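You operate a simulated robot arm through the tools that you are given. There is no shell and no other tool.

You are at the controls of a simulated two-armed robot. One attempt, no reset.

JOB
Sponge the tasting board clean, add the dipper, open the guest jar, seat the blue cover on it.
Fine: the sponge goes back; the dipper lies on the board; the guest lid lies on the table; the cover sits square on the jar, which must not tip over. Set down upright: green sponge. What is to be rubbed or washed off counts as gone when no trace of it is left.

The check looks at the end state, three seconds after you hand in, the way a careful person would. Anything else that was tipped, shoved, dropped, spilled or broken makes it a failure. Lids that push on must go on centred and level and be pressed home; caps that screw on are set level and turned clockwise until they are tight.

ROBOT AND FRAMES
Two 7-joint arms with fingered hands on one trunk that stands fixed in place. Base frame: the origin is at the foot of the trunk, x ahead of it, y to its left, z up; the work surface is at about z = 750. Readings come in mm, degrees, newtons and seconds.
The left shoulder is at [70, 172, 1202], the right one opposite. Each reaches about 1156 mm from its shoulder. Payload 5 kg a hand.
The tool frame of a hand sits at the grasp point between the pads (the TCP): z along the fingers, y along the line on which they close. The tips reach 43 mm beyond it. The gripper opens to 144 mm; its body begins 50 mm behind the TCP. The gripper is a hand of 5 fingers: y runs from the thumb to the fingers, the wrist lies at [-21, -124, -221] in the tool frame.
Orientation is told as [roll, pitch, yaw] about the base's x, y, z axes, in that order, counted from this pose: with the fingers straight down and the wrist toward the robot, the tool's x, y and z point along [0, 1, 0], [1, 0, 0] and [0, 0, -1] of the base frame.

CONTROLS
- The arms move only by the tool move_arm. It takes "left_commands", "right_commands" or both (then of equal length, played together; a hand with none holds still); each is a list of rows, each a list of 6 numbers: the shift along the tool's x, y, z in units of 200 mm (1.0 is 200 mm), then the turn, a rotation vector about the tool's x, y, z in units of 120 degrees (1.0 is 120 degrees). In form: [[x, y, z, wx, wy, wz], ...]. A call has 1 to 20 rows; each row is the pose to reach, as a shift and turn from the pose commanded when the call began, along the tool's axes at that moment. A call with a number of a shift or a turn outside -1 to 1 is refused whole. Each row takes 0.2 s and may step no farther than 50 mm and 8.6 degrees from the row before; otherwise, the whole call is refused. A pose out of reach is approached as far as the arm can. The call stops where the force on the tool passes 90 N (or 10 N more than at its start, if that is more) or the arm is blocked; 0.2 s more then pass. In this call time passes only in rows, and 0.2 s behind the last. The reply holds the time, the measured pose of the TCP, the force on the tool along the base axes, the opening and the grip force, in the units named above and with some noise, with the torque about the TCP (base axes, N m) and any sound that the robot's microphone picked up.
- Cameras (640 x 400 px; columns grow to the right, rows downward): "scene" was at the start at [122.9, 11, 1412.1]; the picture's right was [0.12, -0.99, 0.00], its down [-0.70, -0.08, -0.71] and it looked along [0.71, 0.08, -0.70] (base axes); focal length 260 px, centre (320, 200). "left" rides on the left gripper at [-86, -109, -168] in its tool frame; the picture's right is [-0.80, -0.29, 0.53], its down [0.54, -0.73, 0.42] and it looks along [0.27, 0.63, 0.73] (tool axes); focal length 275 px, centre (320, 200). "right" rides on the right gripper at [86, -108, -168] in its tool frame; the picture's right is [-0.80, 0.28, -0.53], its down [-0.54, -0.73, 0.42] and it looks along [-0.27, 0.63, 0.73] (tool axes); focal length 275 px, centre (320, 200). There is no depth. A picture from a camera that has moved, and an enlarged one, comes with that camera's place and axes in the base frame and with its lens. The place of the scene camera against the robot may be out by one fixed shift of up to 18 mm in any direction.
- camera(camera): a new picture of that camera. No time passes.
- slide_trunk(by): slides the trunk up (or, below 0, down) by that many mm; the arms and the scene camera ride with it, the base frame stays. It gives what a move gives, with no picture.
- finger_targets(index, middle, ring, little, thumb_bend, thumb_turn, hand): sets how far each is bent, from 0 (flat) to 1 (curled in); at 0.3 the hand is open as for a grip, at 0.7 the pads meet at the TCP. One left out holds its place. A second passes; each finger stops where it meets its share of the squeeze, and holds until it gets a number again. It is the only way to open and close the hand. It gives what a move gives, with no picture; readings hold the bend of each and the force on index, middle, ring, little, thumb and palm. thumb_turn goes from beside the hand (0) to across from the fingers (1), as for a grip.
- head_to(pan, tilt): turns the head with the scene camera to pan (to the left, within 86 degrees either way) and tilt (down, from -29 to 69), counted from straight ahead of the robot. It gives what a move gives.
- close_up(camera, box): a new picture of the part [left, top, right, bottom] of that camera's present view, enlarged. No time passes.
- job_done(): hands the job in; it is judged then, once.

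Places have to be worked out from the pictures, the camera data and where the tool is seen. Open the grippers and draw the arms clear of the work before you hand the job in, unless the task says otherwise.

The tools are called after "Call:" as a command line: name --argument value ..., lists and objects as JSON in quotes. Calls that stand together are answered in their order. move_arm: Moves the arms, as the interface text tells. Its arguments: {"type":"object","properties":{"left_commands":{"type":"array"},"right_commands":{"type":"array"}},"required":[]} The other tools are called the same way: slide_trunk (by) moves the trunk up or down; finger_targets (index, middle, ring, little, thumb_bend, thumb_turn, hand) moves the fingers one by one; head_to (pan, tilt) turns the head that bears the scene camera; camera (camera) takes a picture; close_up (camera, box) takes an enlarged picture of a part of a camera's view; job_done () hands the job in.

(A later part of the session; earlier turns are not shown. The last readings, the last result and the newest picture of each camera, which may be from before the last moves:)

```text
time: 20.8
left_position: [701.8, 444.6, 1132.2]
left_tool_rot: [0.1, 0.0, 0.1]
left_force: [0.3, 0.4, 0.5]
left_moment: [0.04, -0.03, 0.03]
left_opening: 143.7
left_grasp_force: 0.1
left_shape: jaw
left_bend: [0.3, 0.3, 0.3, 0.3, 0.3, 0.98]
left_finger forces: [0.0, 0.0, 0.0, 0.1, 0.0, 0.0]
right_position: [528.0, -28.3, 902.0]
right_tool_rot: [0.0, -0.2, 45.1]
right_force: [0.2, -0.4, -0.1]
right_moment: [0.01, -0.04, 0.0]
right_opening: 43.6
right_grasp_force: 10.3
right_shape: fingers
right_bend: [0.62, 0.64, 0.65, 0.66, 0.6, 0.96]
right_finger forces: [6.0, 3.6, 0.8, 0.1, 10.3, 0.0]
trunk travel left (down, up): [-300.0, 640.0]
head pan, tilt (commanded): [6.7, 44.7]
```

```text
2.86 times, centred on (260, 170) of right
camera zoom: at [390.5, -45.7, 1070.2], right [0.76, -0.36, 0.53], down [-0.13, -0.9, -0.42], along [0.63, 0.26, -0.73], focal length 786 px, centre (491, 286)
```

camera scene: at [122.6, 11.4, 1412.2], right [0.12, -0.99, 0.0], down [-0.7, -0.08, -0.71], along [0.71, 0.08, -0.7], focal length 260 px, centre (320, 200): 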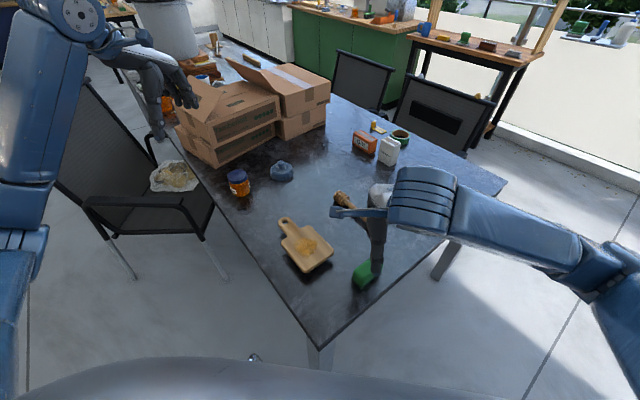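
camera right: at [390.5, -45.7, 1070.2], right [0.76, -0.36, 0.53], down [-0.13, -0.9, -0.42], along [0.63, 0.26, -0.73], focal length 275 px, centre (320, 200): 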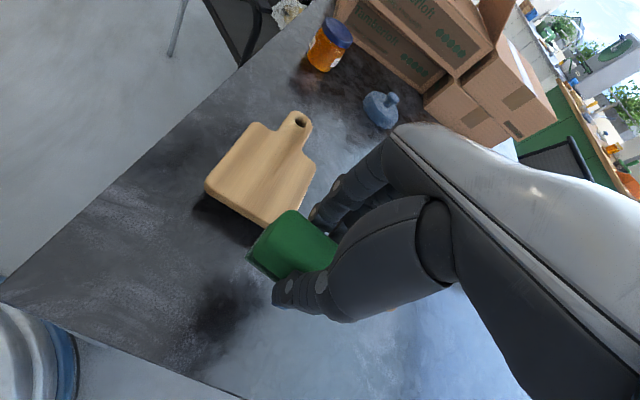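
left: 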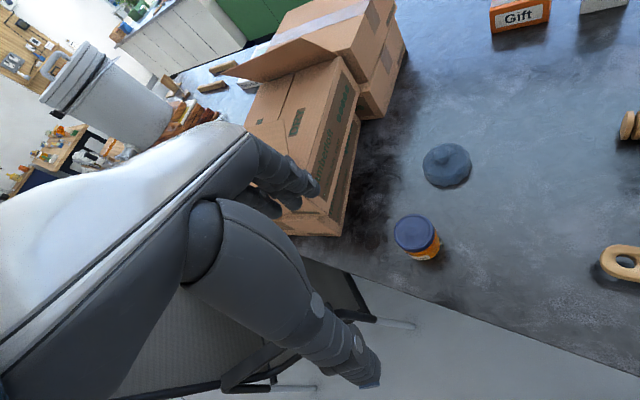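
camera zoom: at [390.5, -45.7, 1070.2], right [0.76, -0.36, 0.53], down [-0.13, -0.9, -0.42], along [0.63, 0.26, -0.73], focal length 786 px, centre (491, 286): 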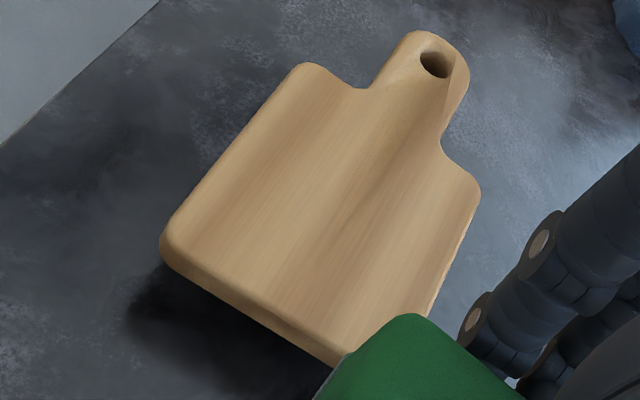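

The board is spotless and unmoved. I take the sponge back to its original spot, stopping about 9 mm above the table.

Call:
move_arm --right_commands '[[-0.07, -0.1, 0, 0, 0, 0], [-0.14, -0.2, 0, 0, 0, 0], [-0.14, -0.2, 0.15, 0, 0, 0], [-0.14, -0.2, 0.3, 0, 0, 0], [-0.14, -0.2, 0.38, 0, 0, 0], [-0.14, -0.2, 0.42, 0, 0, 0]]'

Call:
move_arm --right_commands '[[0, 0, 0.01, 0, 0, 0], [0, 0, 0.02, 0, 0, 0], [0, 0, 0.03, 0, 0, 0]]'

Call:
close_up --camera "scene" --box '[320, 220, 430, 300]'

Call:
close_up --camera "right" --box '[180, 160, 420, 360]'

```text
time: 22.2
left_position: [703.2, 444.6, 1131.8]
left_tool_rot: [-0.1, 0.0, 0.1]
left_force: [0.0, 0.1, -0.6]
left_moment: [0.03, -0.04, 0.02]
left_opening: 143.5
left_grasp_force: 0.1
left_shape: jaw
left_bend: [0.3, 0.3, 0.3, 0.3, 0.3, 0.98]
left_finger forces: [0.1, 0.0, 0.0, 0.1, 0.0, 0.0]
right_position: [520.5, -79.2, 816.6]
right_tool_rot: [-0.1, 0.0, 45.0]
right_force: [0.0, -0.5, 0.3]
right_moment: [0.02, -0.02, -0.02]
right_opening: 43.6
right_grasp_force: 10.1
right_shape: fingers
right_bend: [0.62, 0.64, 0.65, 0.66, 0.6, 0.96]
right_finger forces: [5.9, 3.5, 0.8, 0.0, 10.2, 0.0]
trunk travel left (down, up): [-300.0, 640.0]
head pan, tilt (commanded): [6.7, 44.7]
```

```text
time: 23.0
left_position: [704.4, 445.7, 1130.6]
left_tool_rot: [-0.1, 0.1, 0.0]
left_force: [0.5, -0.3, 0.0]
left_moment: [-0.02, -0.01, 0.01]
left_opening: 143.7
left_grasp_force: 0.0
left_shape: jaw
left_bend: [0.3, 0.3, 0.3, 0.3, 0.3, 0.98]
left_finger forces: [0.1, 0.0, 0.1, 0.0, 0.1, 0.1]
right_position: [519.8, -77.6, 810.3]
right_tool_rot: [0.0, 0.0, 45.0]
right_force: [-0.6, 0.7, -0.7]
right_moment: [0.0, 0.0, -0.02]
right_opening: 43.8
right_grasp_force: 10.2
right_shape: fingers
right_bend: [0.62, 0.64, 0.65, 0.66, 0.6, 0.96]
right_finger forces: [5.9, 3.5, 0.9, 0.0, 10.2, 0.0]
trunk travel left (down, up): [-300.0, 640.0]
head pan, tilt (commanded): [6.7, 44.7]
```

```text
5.00 times, centred on (375, 260) of scene
camera zoom: at [122.8, 11.1, 1412.1], right [0.12, -0.99, 0.0], down [-0.7, -0.08, -0.71], along [0.71, 0.08, -0.7], focal length 1298 px, centre (45, -100)
```

zoom: 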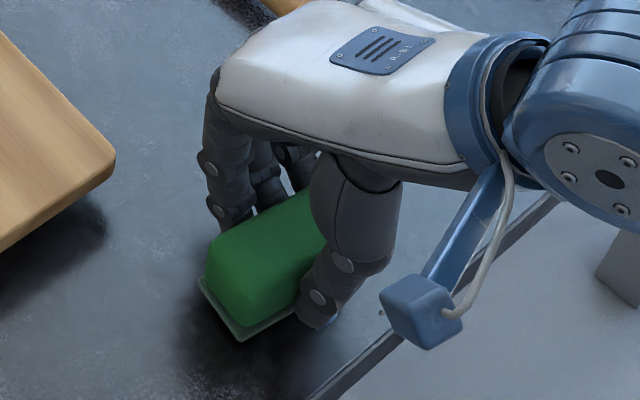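

```text
2.00 times, centred on (300, 260) of right
camera zoom: at [383.3, -94.2, 978.6], right [0.76, -0.36, 0.53], down [-0.13, -0.9, -0.42], along [0.63, 0.25, -0.73], focal length 551 px, centre (360, 80)
```

zoom: 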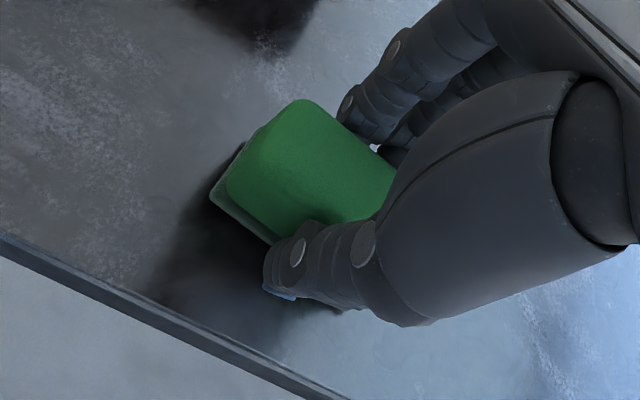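

Still about 3 mm above the table; I lower in 1 mm steps until the table carries it.

Call:
move_arm --right_commands '[[0, 0, 0.005, 0, 0, 0], [0, 0, 0.01, 0, 0, 0], [0, 0, 0.015, 0, 0, 0]]'

Call:
move_arm --right_commands '[[0, 0, 0.005, 0, 0, 0], [0, 0, 0.008, 0, 0, 0]]'

```text
time: 23.8
left_position: [703.2, 445.0, 1130.5]
left_tool_rot: [0.0, 0.0, 0.1]
left_force: [0.2, 1.0, 0.0]
left_moment: [0.03, 0.02, -0.04]
left_opening: 143.6
left_grasp_force: 0.0
left_shape: jaw
left_bend: [0.3, 0.3, 0.3, 0.3, 0.3, 0.98]
left_finger forces: [0.0, 0.0, 0.0, 0.0, 0.0, 0.1]
right_position: [519.9, -77.4, 808.4]
right_tool_rot: [0.0, 0.0, 45.0]
right_force: [0.2, 0.1, -0.4]
right_moment: [0.02, -0.03, 0.01]
right_opening: 43.9
right_grasp_force: 10.7
right_shape: fingers
right_bend: [0.62, 0.64, 0.65, 0.66, 0.6, 0.96]
right_finger forces: [5.9, 3.5, 0.8, 0.0, 10.2, 0.0]
trunk travel left (down, up): [-300.0, 640.0]
head pan, tilt (commanded): [6.7, 44.7]
```

```text
time: 24.4
left_position: [703.2, 445.0, 1131.4]
left_tool_rot: [0.0, 0.0, 0.1]
left_force: [0.7, 0.7, 0.3]
left_moment: [0.01, -0.01, 0.05]
left_opening: 143.7
left_grasp_force: 0.1
left_shape: jaw
left_bend: [0.3, 0.3, 0.3, 0.3, 0.3, 0.98]
left_finger forces: [0.0, 0.1, 0.0, 0.0, 0.0, 0.0]
right_position: [520.8, -77.7, 806.5]
right_tool_rot: [0.0, -0.1, 44.9]
right_force: [0.3, 0.0, -0.8]
right_moment: [0.02, 0.02, -0.01]
right_opening: 43.5
right_grasp_force: 10.6
right_shape: fingers
right_bend: [0.62, 0.64, 0.65, 0.66, 0.6, 0.96]
right_finger forces: [5.9, 3.5, 0.9, 0.0, 10.2, 0.0]
trunk travel left (down, up): [-300.0, 640.0]
head pan, tilt (commanded): [6.7, 44.7]
```

No contact yet (the sponge was pushed up a few mm in the grip during rubbing); I keep lowering.

Call:
move_arm --right_commands '[[0, 0, 0.005, 0, 0, 0], [0, 0, 0.0075, 0, 0, 0]]'

Call:
move_arm --right_commands '[[0, 0, 0.004, 0, 0, 0], [0, 0, 0.006, 0, 0, 0]]'

```text
time: 25.0
left_position: [702.5, 444.7, 1131.0]
left_tool_rot: [0.0, 0.0, 0.1]
left_force: [-0.4, 0.1, 0.3]
left_moment: [0.0, -0.01, 0.04]
left_opening: 143.4
left_grasp_force: 0.1
left_shape: jaw
left_bend: [0.3, 0.3, 0.3, 0.3, 0.3, 0.98]
left_finger forces: [0.0, 0.1, 0.0, 0.0, 0.1, 0.0]
right_position: [518.4, -77.1, 805.1]
right_tool_rot: [0.0, -0.1, 45.0]
right_force: [-1.4, 0.8, 0.1]
right_moment: [-0.02, 0.03, 0.03]
right_opening: 43.5
right_grasp_force: 10.3
right_shape: fingers
right_bend: [0.62, 0.64, 0.65, 0.66, 0.6, 0.96]
right_finger forces: [5.8, 3.5, 0.9, 0.1, 10.4, 0.0]
trunk travel left (down, up): [-300.0, 640.0]
head pan, tilt (commanded): [6.7, 44.7]
```

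```text
time: 25.6
left_position: [703.4, 445.1, 1131.8]
left_tool_rot: [0.0, 0.0, 0.1]
left_force: [-0.1, 0.1, 0.3]
left_moment: [-0.03, 0.0, -0.01]
left_opening: 143.6
left_grasp_force: 0.0
left_shape: jaw
left_bend: [0.3, 0.3, 0.3, 0.3, 0.3, 0.98]
left_finger forces: [0.0, 0.0, 0.1, 0.1, 0.0, 0.0]
right_position: [519.4, -76.6, 803.9]
right_tool_rot: [0.0, -0.1, 45.1]
right_force: [0.2, 0.0, 7.3]
right_moment: [-0.01, 0.02, 0.04]
right_opening: 43.4
right_grasp_force: 10.5
right_shape: fingers
right_bend: [0.62, 0.64, 0.65, 0.66, 0.6, 0.96]
right_finger forces: [6.2, 3.7, 0.9, 0.0, 10.7, 0.0]
trunk travel left (down, up): [-300.0, 640.0]
head pan, tilt (commanded): [6.7, 44.7]
```

Contact at 7 N, sponge is down. I ease up a hair and open the hand.

Call:
move_arm --right_commands '[[0, 0, -0.004, 0, 0, 0]]'

Call:
finger_targets --hand "right" --index 0.48 --middle 0.48 --ring 0.48 --little 0.48 --thumb_bend 0.48

Call:
close_up --camera "scene" --box '[320, 220, 430, 300]'

Call:
close_up --camera "right" --box '[220, 180, 420, 360]'

```text
time: 26.0
left_position: [703.6, 445.3, 1130.0]
left_tool_rot: [-0.1, 0.0, 0.2]
left_force: [0.3, -0.4, 0.7]
left_moment: [0.0, 0.01, 0.02]
left_opening: 143.6
left_grasp_force: 0.2
left_shape: jaw
left_bend: [0.3, 0.3, 0.3, 0.3, 0.3, 0.98]
left_finger forces: [0.0, 0.0, 0.0, 0.0, 0.0, 0.1]
right_position: [520.5, -76.7, 803.9]
right_tool_rot: [0.0, 0.0, 45.0]
right_force: [1.0, 0.2, 4.4]
right_moment: [0.03, -0.01, 0.0]
right_opening: 43.4
right_grasp_force: 10.8
right_shape: fingers
right_bend: [0.62, 0.64, 0.65, 0.66, 0.6, 0.96]
right_finger forces: [6.3, 3.9, 1.0, 0.0, 10.0, 0.0]
trunk travel left (down, up): [-300.0, 640.0]
head pan, tilt (commanded): [6.7, 44.7]
```

```text
time: 27.0
left_position: [704.2, 445.3, 1130.4]
left_tool_rot: [-0.1, 0.1, 0.1]
left_force: [0.8, 0.0, 0.1]
left_moment: [-0.01, -0.02, -0.02]
left_opening: 143.6
left_grasp_force: 0.2
left_shape: jaw
left_bend: [0.3, 0.3, 0.3, 0.3, 0.3, 0.98]
left_finger forces: [0.1, 0.0, 0.0, 0.0, 0.0, 0.1]
right_position: [520.2, -77.9, 804.9]
right_tool_rot: [0.1, 0.0, 45.1]
right_force: [-0.1, 0.0, -0.4]
right_moment: [-0.01, 0.0, 0.0]
right_opening: 85.1
right_grasp_force: 0.0
right_shape: fingers
right_bend: [0.48, 0.48, 0.48, 0.48, 0.48, 0.97]
right_finger forces: [0.0, 0.0, 0.0, 0.0, 0.0, 0.0]
trunk travel left (down, up): [-300.0, 640.0]
head pan, tilt (commanded): [6.7, 44.7]
```

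```text
5.00 times, centred on (375, 260) of scene
camera zoom: at [122.7, 11.0, 1412.1], right [0.12, -0.99, 0.0], down [-0.7, -0.08, -0.71], along [0.71, 0.08, -0.7], focal length 1298 px, centre (45, -100)
```

zoom: 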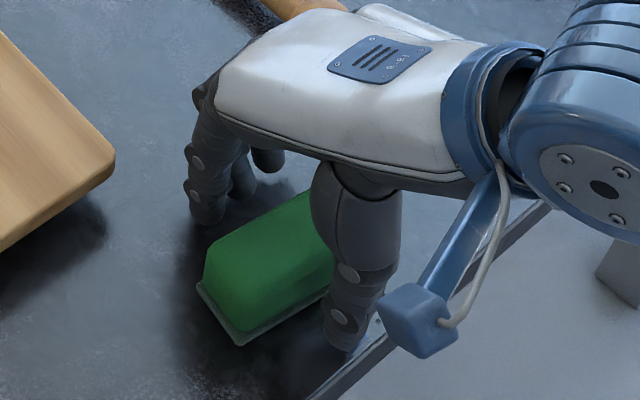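

```text
2.22 times, centred on (320, 270) of right
camera zoom: at [383.0, -94.2, 972.2], right [0.76, -0.36, 0.53], down [-0.13, -0.9, -0.42], along [0.63, 0.25, -0.73], focal length 612 px, centre (320, 44)
```

zoom: 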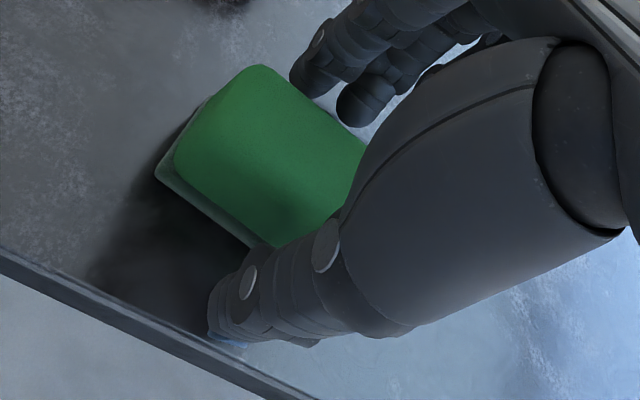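

The sponge is back in place, upright and within a few mm of its old spot. I lift the hand straight up and clear.

Call:
move_arm --right_commands '[[0, 0, -0.1, 0, 0, 0], [0, 0, -0.25, 0, 0, 0], [0, 0, -0.45, 0, 0, 0], [0, 0, -0.65, 0, 0, 0]]'

Call:
camera --camera "right"

Call:
close_up --camera "scene" --box '[280, 180, 420, 300]'

```text
time: 28.0
left_position: [703.9, 444.9, 1130.7]
left_tool_rot: [0.0, 0.0, -0.1]
left_force: [0.4, -0.2, 0.2]
left_moment: [-0.01, 0.0, 0.0]
left_opening: 143.5
left_grasp_force: 0.1
left_shape: jaw
left_bend: [0.3, 0.3, 0.3, 0.3, 0.3, 0.98]
left_finger forces: [0.1, 0.1, 0.0, 0.0, 0.1, 0.1]
right_position: [517.9, -79.6, 934.4]
right_tool_rot: [0.0, 0.1, 45.0]
right_force: [-0.6, 0.4, 0.2]
right_moment: [-0.01, 0.01, 0.0]
right_opening: 85.3
right_grasp_force: 0.0
right_shape: fingers
right_bend: [0.48, 0.48, 0.48, 0.48, 0.48, 0.97]
right_finger forces: [0.0, 0.1, 0.0, 0.0, 0.0, 0.0]
trunk travel left (down, up): [-300.0, 640.0]
head pan, tilt (commanded): [6.7, 44.7]
```

```text
taken
camera right: at [381.6, -96.6, 1102.3], right [0.76, -0.36, 0.53], down [-0.13, -0.9, -0.42], along [0.63, 0.25, -0.73], focal length 275 px, centre (320, 200)
```

right: 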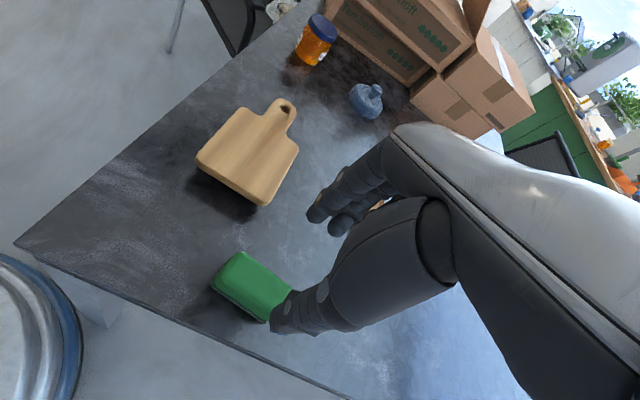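

```text
3.33 times, centred on (350, 240) of scene
camera zoom: at [122.7, 11.4, 1412.0], right [0.12, -0.99, 0.0], down [-0.7, -0.08, -0.71], along [0.71, 0.08, -0.7], focal length 866 px, centre (220, 67)
```

zoom: 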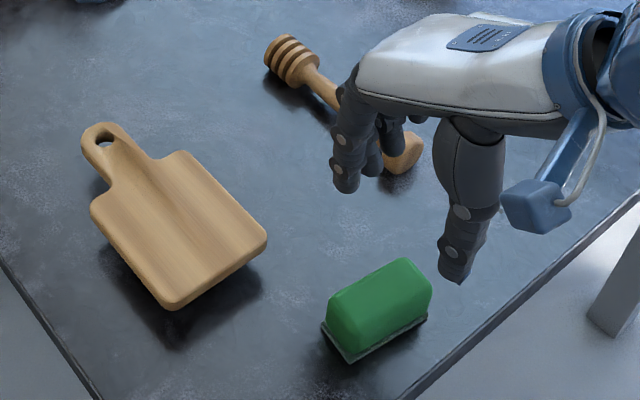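

Sponge, board fine. Now I move the right hand over the dipper, turning it 90° so that it will close across the dipper's shaft.

Call:
move_arm --right_commands '[[-0.0635, 0.0761, -0.0118, 0, 0, 0.068], [-0.127, 0.1522, -0.0236, 0, 0, 0.136], [-0.1905, 0.2283, -0.0354, 0, 0, 0.204], [-0.254, 0.3044, -0.0472, 0, 0, 0.272], [-0.3175, 0.3805, -0.059, 0, 0, 0.34], [-0.381, 0.4566, -0.0708, 0, 0, 0.408], [-0.4445, 0.5327, -0.0826, 0, 0, 0.476], [-0.508, 0.6088, -0.0944, 0, 0, 0.544], [-0.5715, 0.6849, -0.1062, 0, 0, 0.612], [-0.635, 0.761, -0.118, 0, 0, 0.68], [-0.698, 0.837, -0.13, 0, 0, 0.75]]'

Call:
camera --camera "right"

Call:
camera --camera "scene"

```text
time: 30.4
left_position: [704.6, 446.3, 1129.7]
left_tool_rot: [-0.1, 0.1, -0.1]
left_force: [-0.7, 0.9, 0.8]
left_moment: [-0.06, 0.02, -0.02]
left_opening: 143.5
left_grasp_force: 0.1
left_shape: jaw
left_bend: [0.3, 0.3, 0.3, 0.3, 0.3, 0.98]
left_finger forces: [0.0, 0.0, 0.0, 0.0, 0.1, 0.0]
right_position: [739.1, -59.0, 959.8]
right_tool_rot: [-0.1, 0.0, -45.1]
right_force: [0.5, -0.7, -0.1]
right_moment: [-0.03, 0.01, -0.03]
right_opening: 85.5
right_grasp_force: 0.2
right_shape: fingers
right_bend: [0.48, 0.48, 0.48, 0.48, 0.48, 0.97]
right_finger forces: [0.1, 0.0, 0.1, 0.0, 0.0, 0.0]
trunk travel left (down, up): [-300.0, 640.0]
head pan, tilt (commanded): [6.7, 44.7]
```

```text
taken
camera right: at [724.7, 78.8, 1126.9], right [-0.36, -0.76, 0.54], down [-0.9, 0.13, -0.42], along [0.25, -0.63, -0.73], focal length 275 px, centre (320, 200)
```

right: 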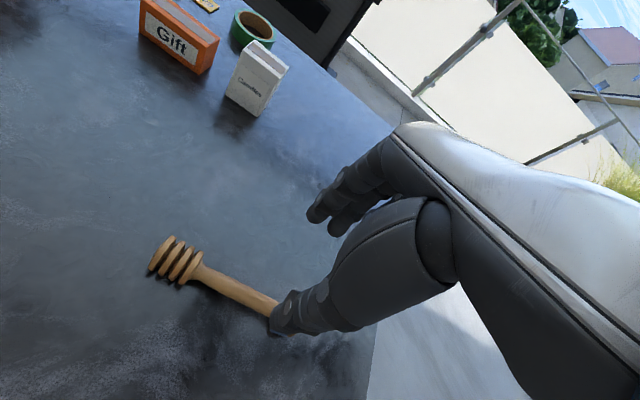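

```text
taken
camera scene: at [123.2, 12.1, 1412.0], right [0.12, -0.99, 0.0], down [-0.7, -0.08, -0.71], along [0.71, 0.08, -0.7], focal length 260 px, centre (320, 200)
```

scene: 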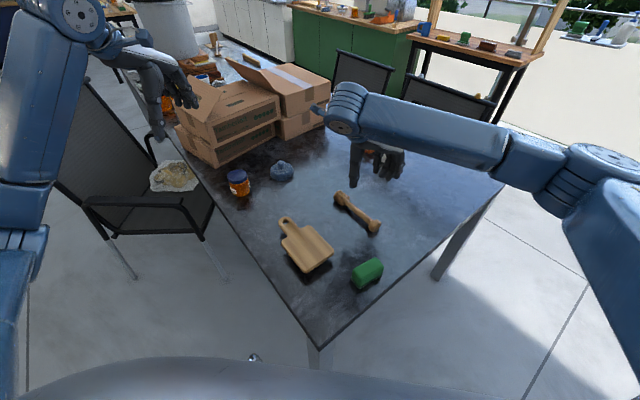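

I enlarge the dipper to measure its axis, head and shaft.

Call:
close_up --camera "right" --box '[130, 210, 330, 350]'

Call:
close_up --camera "scene" --box '[300, 170, 420, 250]'

```text
2.86 times, centred on (230, 280) of right
camera zoom: at [724.7, 78.8, 1126.9], right [-0.36, -0.76, 0.54], down [-0.9, 0.13, -0.42], along [0.25, -0.63, -0.73], focal length 786 px, centre (577, -29)
```

zoom: 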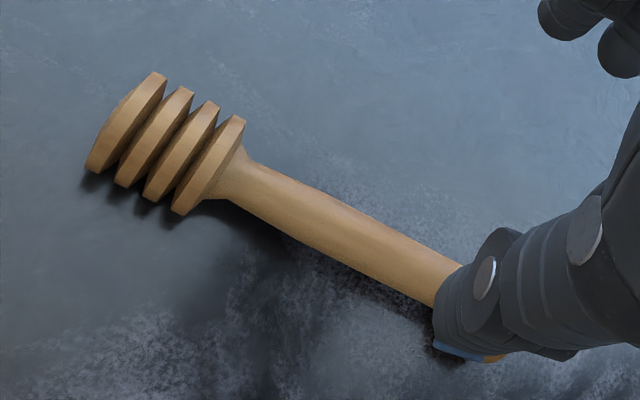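

```text
5.00 times, centred on (360, 210) of scene
camera zoom: at [123.2, 12.1, 1412.0], right [0.12, -0.99, 0.0], down [-0.7, -0.08, -0.71], along [0.71, 0.08, -0.7], focal length 1298 px, centre (120, 150)
```

zoom: 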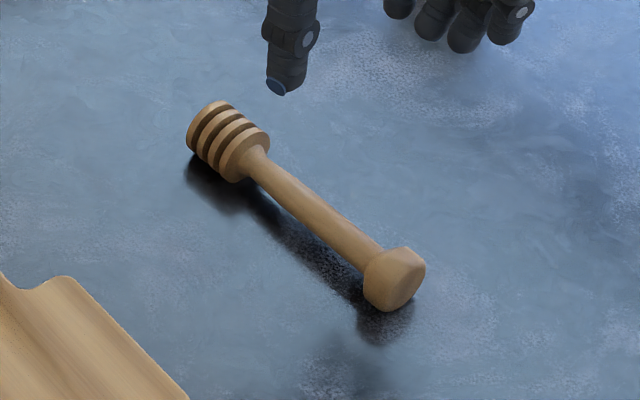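

The dipper's axis is parallel to the board's long axis (head radius about 25, shaft about 20 mm thick, total about 200 mm, nearly as long as the board). Before choosing where to lay it I want to see how the raised board is supported, so I swing the hand back and round for a low view from the right.

Call:
move_arm --right_commands '[[-0.05, -0.09, 0, 0, 0, -0.07], [-0.1, -0.18, 0, 0, 0, -0.14], [-0.15, -0.27, 0, 0, 0, -0.21], [-0.2, -0.36, 0, 0, 0, -0.28], [-0.25, -0.45, 0, 0, 0, -0.35], [-0.3, -0.54, 0, 0, 0, -0.42], [-0.35, -0.6, 0, 0, 0, -0.49], [-0.4, -0.65, 0, 0, 0, -0.56], [-0.45, -0.7, 0, 0, 0, -0.63], [-0.5, -0.72, 0, 0, 0, -0.7], [-0.55, -0.74, 0, 0, 0, -0.77], [-0.6, -0.76, 0, 0, 0, -0.84], [-0.65, -0.78, 0, 0, 0, -0.91], [-0.7, -0.8, 0, 0, 0, -0.98]]'

```text
time: 33.4
left_position: [704.7, 445.1, 1131.4]
left_tool_rot: [0.0, 0.0, 0.1]
left_force: [0.0, 0.7, 0.2]
left_moment: [0.0, 0.01, 0.01]
left_opening: 143.6
left_grasp_force: 0.1
left_shape: jaw
left_bend: [0.3, 0.3, 0.3, 0.3, 0.3, 0.98]
left_finger forces: [0.1, 0.0, 0.0, 0.1, 0.0, 0.0]
right_position: [526.0, -44.4, 960.3]
right_tool_rot: [0.0, 0.0, 72.7]
right_force: [0.8, 0.7, 0.4]
right_moment: [0.03, 0.01, 0.0]
right_opening: 85.3
right_grasp_force: 0.1
right_shape: fingers
right_bend: [0.48, 0.48, 0.48, 0.48, 0.48, 0.97]
right_finger forces: [0.0, 0.1, 0.0, 0.1, 0.0, 0.1]
trunk travel left (down, up): [-300.0, 640.0]
head pan, tilt (commanded): [6.7, 44.7]
```

I continue to the low viewpoint on the right side of the board.

Call:
move_arm --right_commands '[[0, -0.16, 0, 0, 0, -0.05], [0, -0.32, 0, 0, 0, -0.1], [0, -0.48, 0, 0, 0, -0.145], [0, -0.64, 0, 0, 0, -0.145], [0, -0.8, 0.05, 0, 0, -0.145], [-0.01, -0.97, 0.15, 0, 0, -0.145], [-0.01, -0.97, 0.35, 0, 0, -0.145], [-0.01, -0.97, 0.55, 0, 0, -0.145]]'

Call:
camera --camera "right"

```text
time: 35.2
left_position: [704.2, 444.6, 1131.7]
left_tool_rot: [0.0, 0.1, -0.1]
left_force: [-0.6, -1.4, 0.4]
left_moment: [0.0, -0.02, 0.01]
left_opening: 143.7
left_grasp_force: 0.0
left_shape: jaw
left_bend: [0.3, 0.3, 0.3, 0.3, 0.3, 0.98]
left_finger forces: [0.0, 0.0, 0.0, 0.0, 0.0, 0.1]
right_position: [468.9, -231.4, 847.3]
right_tool_rot: [-0.1, 0.0, 90.0]
right_force: [0.7, -1.0, -0.2]
right_moment: [-0.01, -0.01, 0.02]
right_opening: 85.4
right_grasp_force: 0.0
right_shape: fingers
right_bend: [0.48, 0.48, 0.48, 0.48, 0.48, 0.97]
right_finger forces: [0.0, 0.0, 0.0, 0.0, 0.0, 0.0]
trunk travel left (down, up): [-300.0, 640.0]
head pan, tilt (commanded): [6.7, 44.7]
```

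```text
taken
camera right: at [383.6, -341.2, 1015.3], right [0.8, 0.28, 0.53], down [0.54, -0.73, -0.42], along [0.27, 0.63, -0.73], focal length 275 px, centre (320, 200)
```

right: 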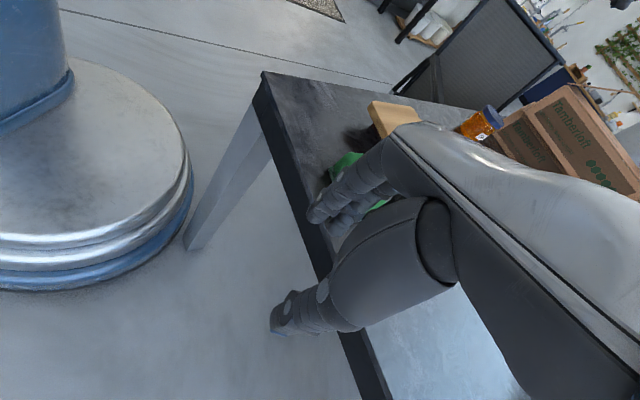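

I enlarge the board's underside in this low view.

Call:
close_up --camera "right" --box '[320, 80, 480, 180]'

```text
4.00 times, centred on (400, 130) of right
camera zoom: at [383.6, -341.2, 1015.3], right [0.8, 0.28, 0.53], down [0.54, -0.73, -0.42], along [0.27, 0.63, -0.73], focal length 1101 px, centre (0, 480)
```

zoom: 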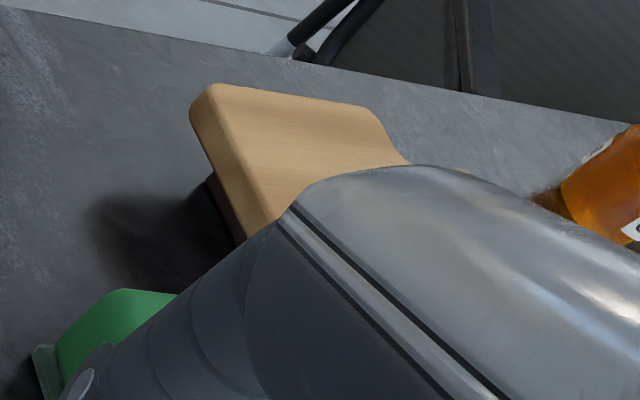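

A solid pedestal block is visible under the board, inset from the edge but wide, so the board is well supported around its middle and beyond. I'll lay the dipper lengthwise on the board, in its present direction. First back up and over to the dipper.

Call:
move_arm --right_commands '[[0, 0, -0.2, 0, 0, 0.04], [0, 0, -0.4, 0, 0, 0.08], [0, 0.16, -0.55, 0, 0, 0.145], [0, 0.32, -0.55, 0, 0, 0.21], [0, 0.48, -0.55, 0, 0, 0.28], [0, 0.64, -0.55, 0, 0, 0.35], [-0.1, 0.8, -0.55, 0, 0, 0.42], [-0.2, 0.9, -0.55, 0, 0, 0.49], [-0.3, 0.9, -0.55, 0, 0, 0.56], [-0.4, 0.9, -0.55, 0, 0, 0.63]]'

```text
time: 37.4
left_position: [704.2, 445.1, 1131.2]
left_tool_rot: [0.0, 0.1, 0.1]
left_force: [0.4, -1.0, 0.0]
left_moment: [-0.03, 0.01, 0.0]
left_opening: 143.5
left_grasp_force: 0.0
left_shape: jaw
left_bend: [0.3, 0.3, 0.3, 0.3, 0.3, 0.98]
left_finger forces: [0.1, 0.0, 0.0, 0.0, 0.0, 0.1]
right_position: [549.0, -50.2, 958.8]
right_tool_rot: [-0.1, 0.1, 14.3]
right_force: [0.4, 0.1, 0.3]
right_moment: [0.01, 0.02, -0.04]
right_opening: 85.7
right_grasp_force: 0.1
right_shape: fingers
right_bend: [0.48, 0.48, 0.48, 0.48, 0.48, 0.97]
right_finger forces: [0.1, 0.0, 0.0, 0.0, 0.0, 0.0]
right hand out of reach, approached as far as the arm can: row 6
trunk travel left (down, up): [-300.0, 640.0]
head pan, tilt (commanded): [6.7, 44.7]
```

I continue to a hover over the dipper's shaft with yaw -45°.

Call:
move_arm --right_commands '[[-0.026, 0.1225, 0, 0, 0, 0.062], [-0.052, 0.245, 0, 0, 0, 0.124], [-0.078, 0.3675, 0, 0, 0, 0.186], [-0.104, 0.49, 0.05, 0, 0, 0.248], [-0.13, 0.6125, 0.1, 0, 0, 0.31], [-0.156, 0.735, 0.15, 0, 0, 0.372], [-0.182, 0.8575, 0.2, 0, 0, 0.434], [-0.2075, 0.98, 0.25, 0, 0, 0.495]]'

Call:
camera --camera "right"

Call:
close_up --camera "scene" --box '[300, 150, 440, 250]'

```text
time: 39.2
left_position: [703.1, 445.1, 1130.4]
left_tool_rot: [0.1, 0.1, 0.0]
left_force: [0.0, 0.9, -0.3]
left_moment: [-0.05, 0.01, -0.01]
left_opening: 143.5
left_grasp_force: 0.1
left_shape: jaw
left_bend: [0.3, 0.3, 0.3, 0.3, 0.3, 0.98]
left_finger forces: [0.0, 0.0, 0.0, 0.1, 0.0, 0.1]
right_position: [749.7, -39.8, 908.7]
right_tool_rot: [-0.1, 0.1, -45.1]
right_force: [0.4, -0.1, 0.0]
right_moment: [-0.02, -0.02, -0.02]
right_opening: 85.7
right_grasp_force: 0.1
right_shape: fingers
right_bend: [0.48, 0.48, 0.48, 0.48, 0.48, 0.97]
right_finger forces: [0.0, 0.0, 0.0, 0.1, 0.0, 0.0]
trunk travel left (down, up): [-300.0, 640.0]
head pan, tilt (commanded): [6.7, 44.7]
```

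```text
taken
camera right: at [735.5, 96.8, 1076.6], right [-0.36, -0.76, 0.53], down [-0.9, 0.13, -0.42], along [0.25, -0.63, -0.73], focal length 275 px, centre (320, 200)
```

right: 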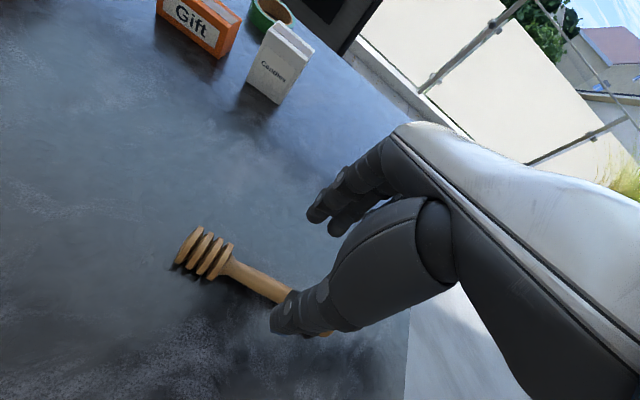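

```text
4.00 times, centred on (370, 200) of scene
camera zoom: at [123.8, 11.8, 1412.0], right [0.12, -0.99, 0.0], down [-0.7, -0.08, -0.71], along [0.7, 0.08, -0.7], focal length 1039 px, centre (120, 200)
```

zoom: 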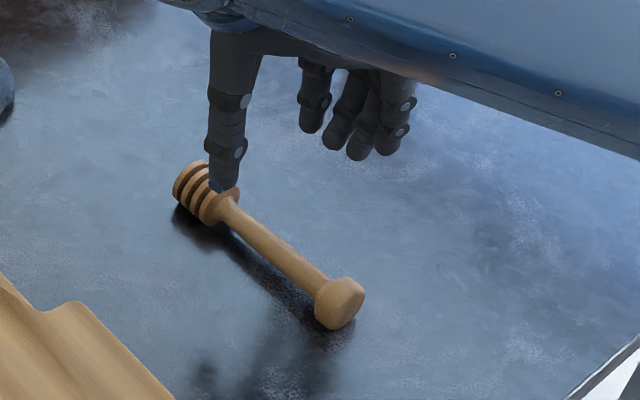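

I zoom to refine the shaft's position relative to the hand.

Call:
close_up --camera "right" --box '[160, 210, 340, 350]'

```text
2.86 times, centred on (250, 280) of right
camera zoom: at [735.5, 96.8, 1076.6], right [-0.36, -0.76, 0.53], down [-0.9, 0.13, -0.42], along [0.25, -0.63, -0.73], focal length 786 px, centre (520, -29)
```

zoom: 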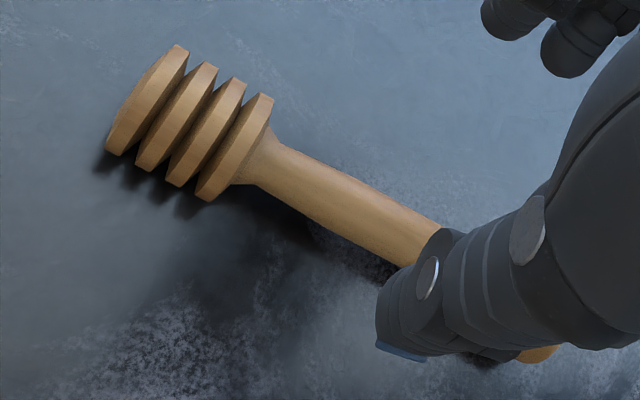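

The shaft's axis is at about w = 561 (3 mm beyond the hand's centre line). I correct for that, shift slightly away from the head, and descend to z = 825.

Call:
move_arm --right_commands '[[-0.01, 0.015, 0.1, 0, 0, 0], [-0.02, 0.015, 0.25, 0, 0, 0], [-0.02, 0.015, 0.36, 0, 0, 0], [-0.02, 0.015, 0.42, 0, 0, 0]]'

Call:
camera --camera "right"

Call:
close_up --camera "scene" --box '[310, 160, 410, 240]'

```text
time: 40.2
left_position: [706.2, 445.0, 1130.9]
left_tool_rot: [-0.1, 0.1, 0.1]
left_force: [-0.1, 0.0, 1.1]
left_moment: [0.0, 0.01, -0.01]
left_opening: 143.8
left_grasp_force: 0.0
left_shape: jaw
left_bend: [0.3, 0.3, 0.3, 0.3, 0.3, 0.98]
left_finger forces: [0.0, 0.0, 0.1, 0.0, 0.0, 0.0]
right_position: [748.7, -46.9, 823.1]
right_tool_rot: [0.0, 0.1, -45.0]
right_force: [0.4, 0.1, 0.4]
right_moment: [0.0, 0.0, 0.01]
right_opening: 85.7
right_grasp_force: 0.1
right_shape: fingers
right_bend: [0.48, 0.48, 0.48, 0.48, 0.48, 0.97]
right_finger forces: [0.0, 0.0, 0.0, 0.0, 0.0, 0.0]
trunk travel left (down, up): [-300.0, 640.0]
head pan, tilt (commanded): [6.7, 44.7]
```

```text
taken
camera right: at [734.4, 90.6, 991.8], right [-0.36, -0.76, 0.53], down [-0.9, 0.13, -0.42], along [0.25, -0.63, -0.73], focal length 275 px, centre (320, 200)
```

right: 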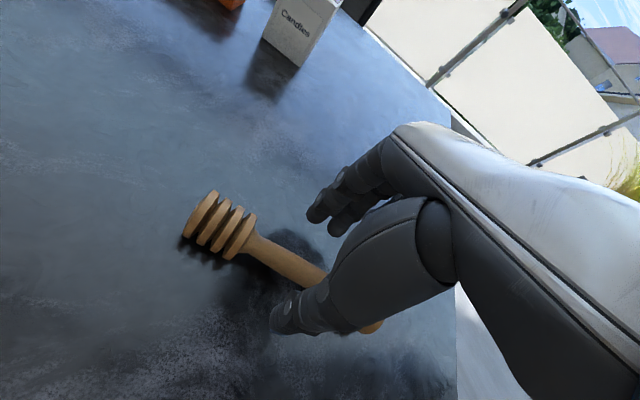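

```text
5.00 times, centred on (360, 200) of scene
camera zoom: at [123.1, 11.1, 1412.1], right [0.12, -0.99, 0.0], down [-0.7, -0.08, -0.71], along [0.71, 0.08, -0.7], focal length 1298 px, centre (120, 200)
```

zoom: 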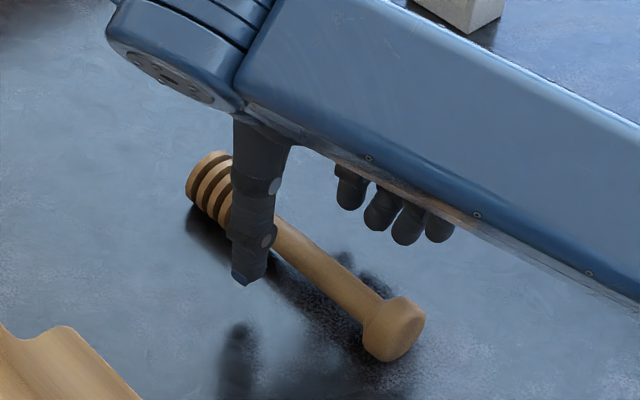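

The hand straddles the shaft cleanly. I go down to about z = 800.

Call:
move_arm --right_commands '[[0, 0, 0.05, 0, 0, 0], [0, 0, 0.09, 0, 0, 0], [0, 0, 0.115, 0, 0, 0]]'

Call:
close_up --camera "right" --box '[160, 150, 400, 350]'

Call:
close_up --camera "scene" --box '[310, 160, 410, 240]'

```text
time: 41.0
left_position: [704.7, 446.1, 1130.8]
left_tool_rot: [0.0, 0.0, 0.2]
left_force: [-0.3, 0.6, 0.0]
left_moment: [0.0, 0.03, -0.01]
left_opening: 143.4
left_grasp_force: 0.0
left_shape: jaw
left_bend: [0.3, 0.3, 0.3, 0.3, 0.3, 0.98]
left_finger forces: [0.1, 0.1, 0.0, 0.0, 0.0, 0.0]
right_position: [749.3, -46.8, 803.2]
right_tool_rot: [0.0, 0.1, -45.0]
right_force: [0.1, -0.7, -0.5]
right_moment: [0.02, -0.01, 0.01]
right_opening: 85.4
right_grasp_force: 0.0
right_shape: fingers
right_bend: [0.48, 0.48, 0.48, 0.48, 0.48, 0.97]
right_finger forces: [0.0, 0.0, 0.0, 0.0, 0.1, 0.0]
trunk travel left (down, up): [-300.0, 640.0]
head pan, tilt (commanded): [6.7, 44.7]
```

```text
2.00 times, centred on (280, 250) of right
camera zoom: at [733.4, 90.9, 970.3], right [-0.36, -0.76, 0.53], down [-0.9, 0.13, -0.42], along [0.25, -0.63, -0.73], focal length 551 px, centre (400, 100)
```

zoom: 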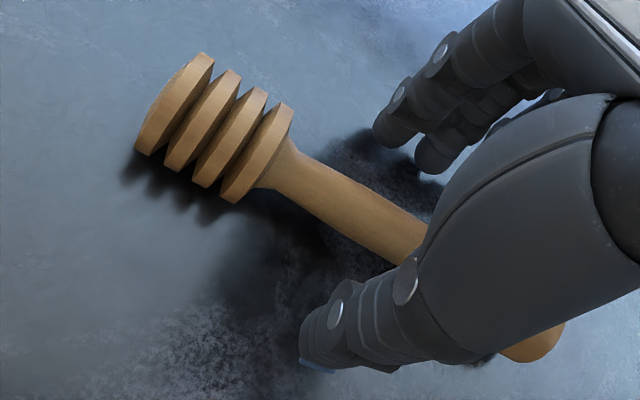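

```text
5.00 times, centred on (360, 200) of scene
camera zoom: at [122.8, 11.1, 1412.1], right [0.12, -0.99, 0.0], down [-0.7, -0.08, -0.71], along [0.71, 0.08, -0.7], focal length 1298 px, centre (120, 200)
```

zoom: 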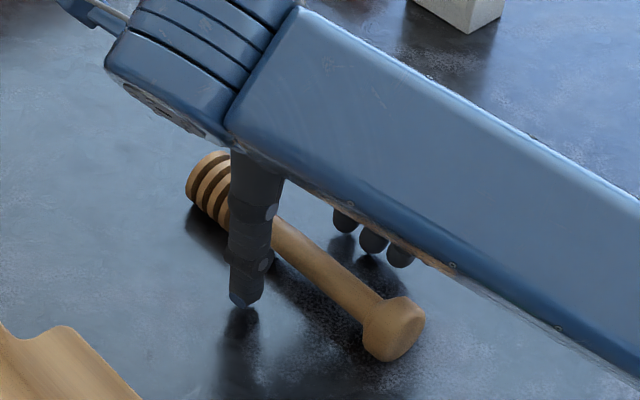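

Hand is centred on the shaft at z = 803 with no contact. I close the fingers around it in two stages.

Call:
finger_targets --hand "right" --index 0.6 --middle 0.6 --ring 0.6 --little 0.6 --thumb_bend 0.6

Call:
close_up --camera "right" --box '[160, 150, 400, 350]'

```text
time: 42.0
left_position: [702.9, 444.4, 1131.5]
left_tool_rot: [-0.1, 0.0, 0.1]
left_force: [0.2, 0.1, 0.0]
left_moment: [-0.01, 0.0, 0.02]
left_opening: 143.7
left_grasp_force: 0.2
left_shape: jaw
left_bend: [0.3, 0.3, 0.3, 0.3, 0.3, 0.98]
left_finger forces: [0.0, 0.0, 0.1, 0.0, 0.1, 0.1]
right_position: [748.4, -44.8, 802.8]
right_tool_rot: [0.0, 0.0, -45.0]
right_force: [-0.1, -0.1, 0.0]
right_moment: [-0.03, 0.02, 0.01]
right_opening: 43.2
right_grasp_force: 0.1
right_shape: fingers
right_bend: [0.6, 0.6, 0.6, 0.6, 0.6, 0.97]
right_finger forces: [0.0, 0.1, 0.1, 0.0, 0.0, 0.0]
trunk travel left (down, up): [-300.0, 640.0]
head pan, tilt (commanded): [6.7, 44.7]
```

```text
2.00 times, centred on (280, 250) of right
camera zoom: at [733.5, 90.8, 970.5], right [-0.36, -0.76, 0.53], down [-0.9, 0.13, -0.42], along [0.25, -0.63, -0.73], focal length 551 px, centre (400, 100)
```

zoom: 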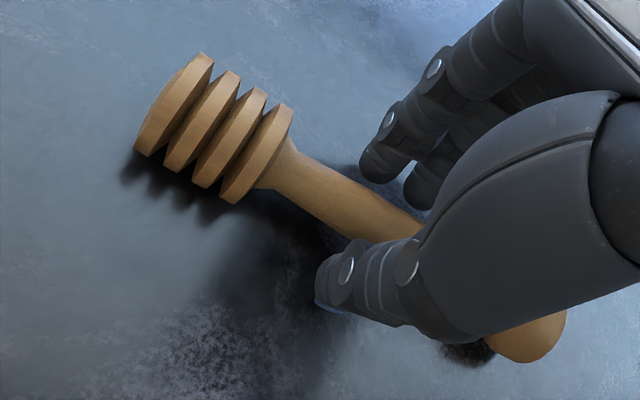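

No contact yet; the shaft is between the tips. I close further.

Call:
finger_targets --hand "right" --index 0.68 --middle 0.68 --ring 0.68 --little 0.68 --thumb_bend 0.68

Call:
close_up --camera "right" --box '[160, 150, 400, 350]'

Call:
close_up --camera "scene" --box '[310, 160, 410, 240]'

```text
time: 43.0
left_position: [703.8, 445.4, 1130.5]
left_tool_rot: [-0.1, 0.0, 0.0]
left_force: [-0.5, 0.1, 0.4]
left_moment: [0.03, 0.0, 0.03]
left_opening: 143.6
left_grasp_force: 0.1
left_shape: jaw
left_bend: [0.3, 0.3, 0.3, 0.3, 0.3, 0.98]
left_finger forces: [0.1, 0.0, 0.0, 0.1, 0.1, 0.1]
right_position: [748.3, -45.5, 803.8]
right_tool_rot: [0.0, 0.0, -45.0]
right_force: [-0.4, -0.8, -0.3]
right_moment: [-0.01, 0.03, 0.0]
right_opening: 24.4
right_grasp_force: 4.3
right_shape: fingers
right_bend: [0.66, 0.67, 0.68, 0.68, 0.65, 0.97]
right_finger forces: [2.8, 1.7, 0.0, 0.0, 4.4, 0.0]
trunk travel left (down, up): [-300.0, 640.0]
head pan, tilt (commanded): [6.7, 44.7]
```

```text
2.00 times, centred on (280, 250) of right
camera zoom: at [733.5, 90.8, 970.5], right [-0.36, -0.76, 0.53], down [-0.9, 0.13, -0.42], along [0.25, -0.63, -0.73], focal length 551 px, centre (400, 100)
```

zoom: 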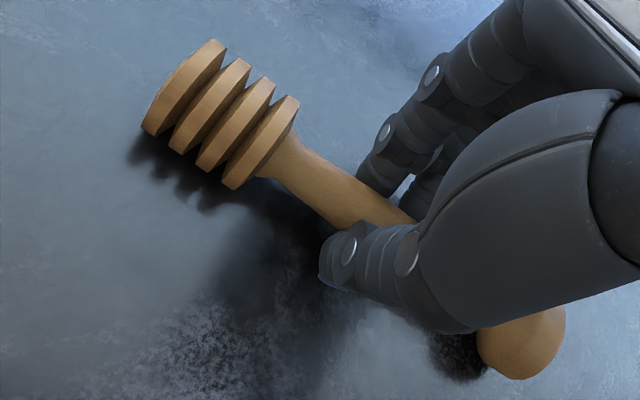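

```text
5.00 times, centred on (360, 200) of scene
camera zoom: at [122.9, 11.0, 1412.1], right [0.12, -0.99, 0.0], down [-0.7, -0.08, -0.71], along [0.71, 0.08, -0.7], focal length 1298 px, centre (120, 200)
```

zoom: 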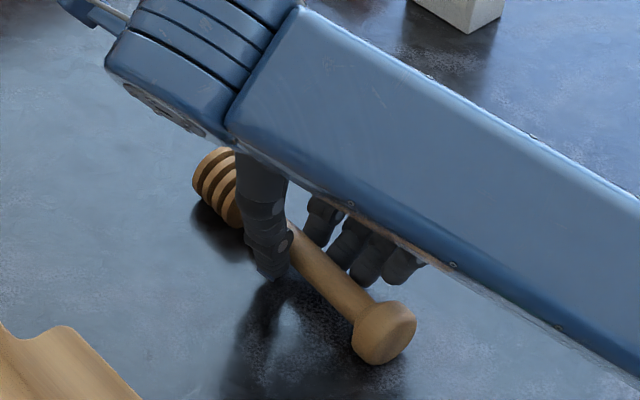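

The shaft is gripped by index, middle and thumb, turned by about 6° in the hand. I firm up the grip.

Call:
finger_targets --hand "right" --index 0.71 --middle 0.72 --ring 0.74 --little 0.74 --thumb_bend 0.71

Call:
close_up --camera "right" --box '[160, 150, 400, 350]'

```text
time: 44.0
left_position: [705.0, 444.7, 1130.9]
left_tool_rot: [0.0, -0.1, 0.1]
left_force: [0.1, -0.4, 0.0]
left_moment: [0.05, 0.04, 0.0]
left_opening: 143.4
left_grasp_force: 0.0
left_shape: jaw
left_bend: [0.3, 0.3, 0.3, 0.3, 0.3, 0.98]
left_finger forces: [0.0, 0.1, 0.0, 0.0, 0.1, 0.1]
right_position: [748.1, -46.4, 802.6]
right_tool_rot: [0.0, 0.0, -45.0]
right_force: [-0.6, -0.1, 0.1]
right_moment: [0.03, -0.07, 0.03]
right_opening: 21.9
right_grasp_force: 10.7
right_shape: fingers
right_bend: [0.67, 0.71, 0.74, 0.74, 0.65, 0.96]
right_finger forces: [6.2, 3.1, 1.2, 0.0, 11.1, 0.1]
trunk travel left (down, up): [-300.0, 640.0]
head pan, tilt (commanded): [6.7, 44.7]
```

```text
2.00 times, centred on (280, 250) of right
camera zoom: at [733.4, 90.8, 970.5], right [-0.36, -0.76, 0.53], down [-0.9, 0.13, -0.42], along [0.25, -0.63, -0.73], focal length 551 px, centre (400, 100)
```

zoom: 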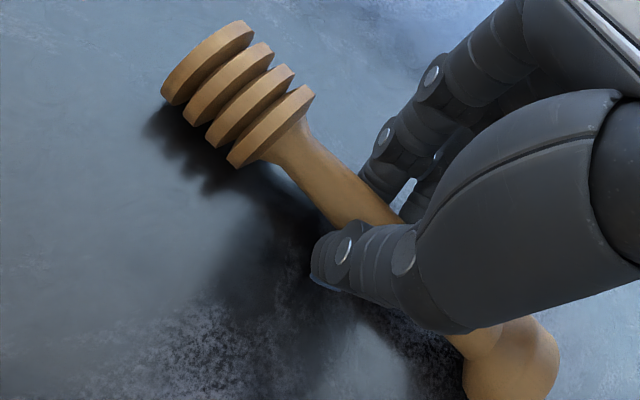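

The dipper turned about 15° in the hand but is firmly held (10.7 N). I'll compensate with yaw when placing. I lift 40 mm and check.

Call:
move_arm --right_commands '[[0, 0, -0.05, 0, 0, 0], [0, 0, -0.1, 0, 0, 0], [0, 0, -0.15, 0, 0, 0], [0, 0, -0.2, 0, 0, 0]]'

Call:
camera --camera "right"

Call:
close_up --camera "scene" --box '[310, 150, 420, 240]'

```text
time: 45.0
left_position: [703.9, 445.0, 1130.7]
left_tool_rot: [0.1, -0.1, 0.2]
left_force: [0.3, 0.0, 0.2]
left_moment: [-0.01, -0.03, -0.02]
left_opening: 143.6
left_grasp_force: 0.1
left_shape: jaw
left_bend: [0.3, 0.3, 0.3, 0.3, 0.3, 0.98]
left_finger forces: [0.1, 0.0, 0.0, 0.0, 0.0, 0.1]
right_position: [747.3, -46.8, 843.0]
right_tool_rot: [-0.1, 0.1, -45.1]
right_force: [-1.0, -0.5, -0.1]
right_moment: [-0.02, 0.03, 0.01]
right_opening: 22.0
right_grasp_force: 11.0
right_shape: fingers
right_bend: [0.67, 0.71, 0.74, 0.74, 0.65, 0.96]
right_finger forces: [6.4, 3.0, 1.1, 0.0, 10.9, 0.0]
trunk travel left (down, up): [-300.0, 640.0]
head pan, tilt (commanded): [6.7, 44.7]
```

```text
taken
camera right: at [732.8, 90.2, 1010.5], right [-0.36, -0.76, 0.53], down [-0.9, 0.13, -0.42], along [0.25, -0.63, -0.73], focal length 275 px, centre (320, 200)
```

right: 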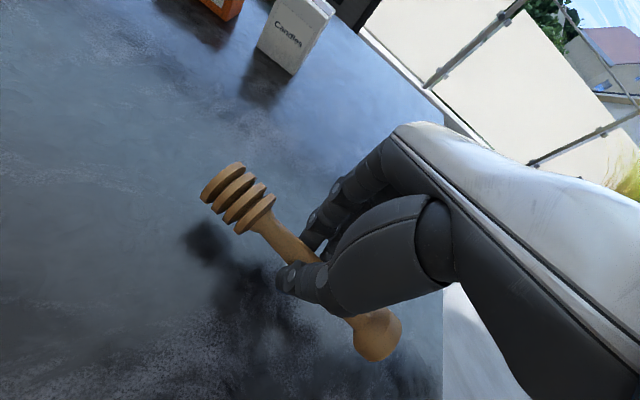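

```text
4.44 times, centred on (365, 195) of scene
camera zoom: at [122.7, 11.1, 1412.1], right [0.12, -0.99, 0.0], down [-0.7, -0.08, -0.71], along [0.71, 0.08, -0.7], focal length 1154 px, centre (120, 222)
```

zoom: 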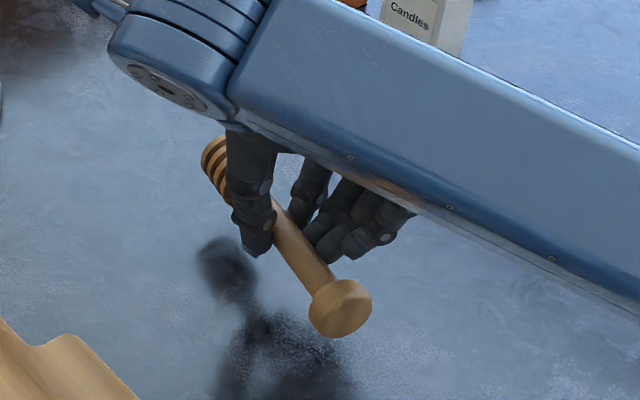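

Dipper is up. I enlarge to gauge its tilt in the hand.

Call:
close_up --camera "right" --box '[190, 150, 420, 370]'

```text
1.82 times, centred on (305, 260) of right
camera zoom: at [732.8, 90.2, 1010.5], right [-0.36, -0.76, 0.53], down [-0.9, 0.13, -0.42], along [0.25, -0.63, -0.73], focal length 500 px, centre (347, 91)
```

zoom: 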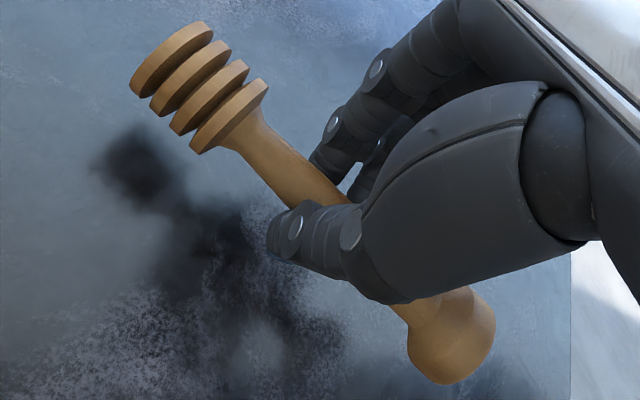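

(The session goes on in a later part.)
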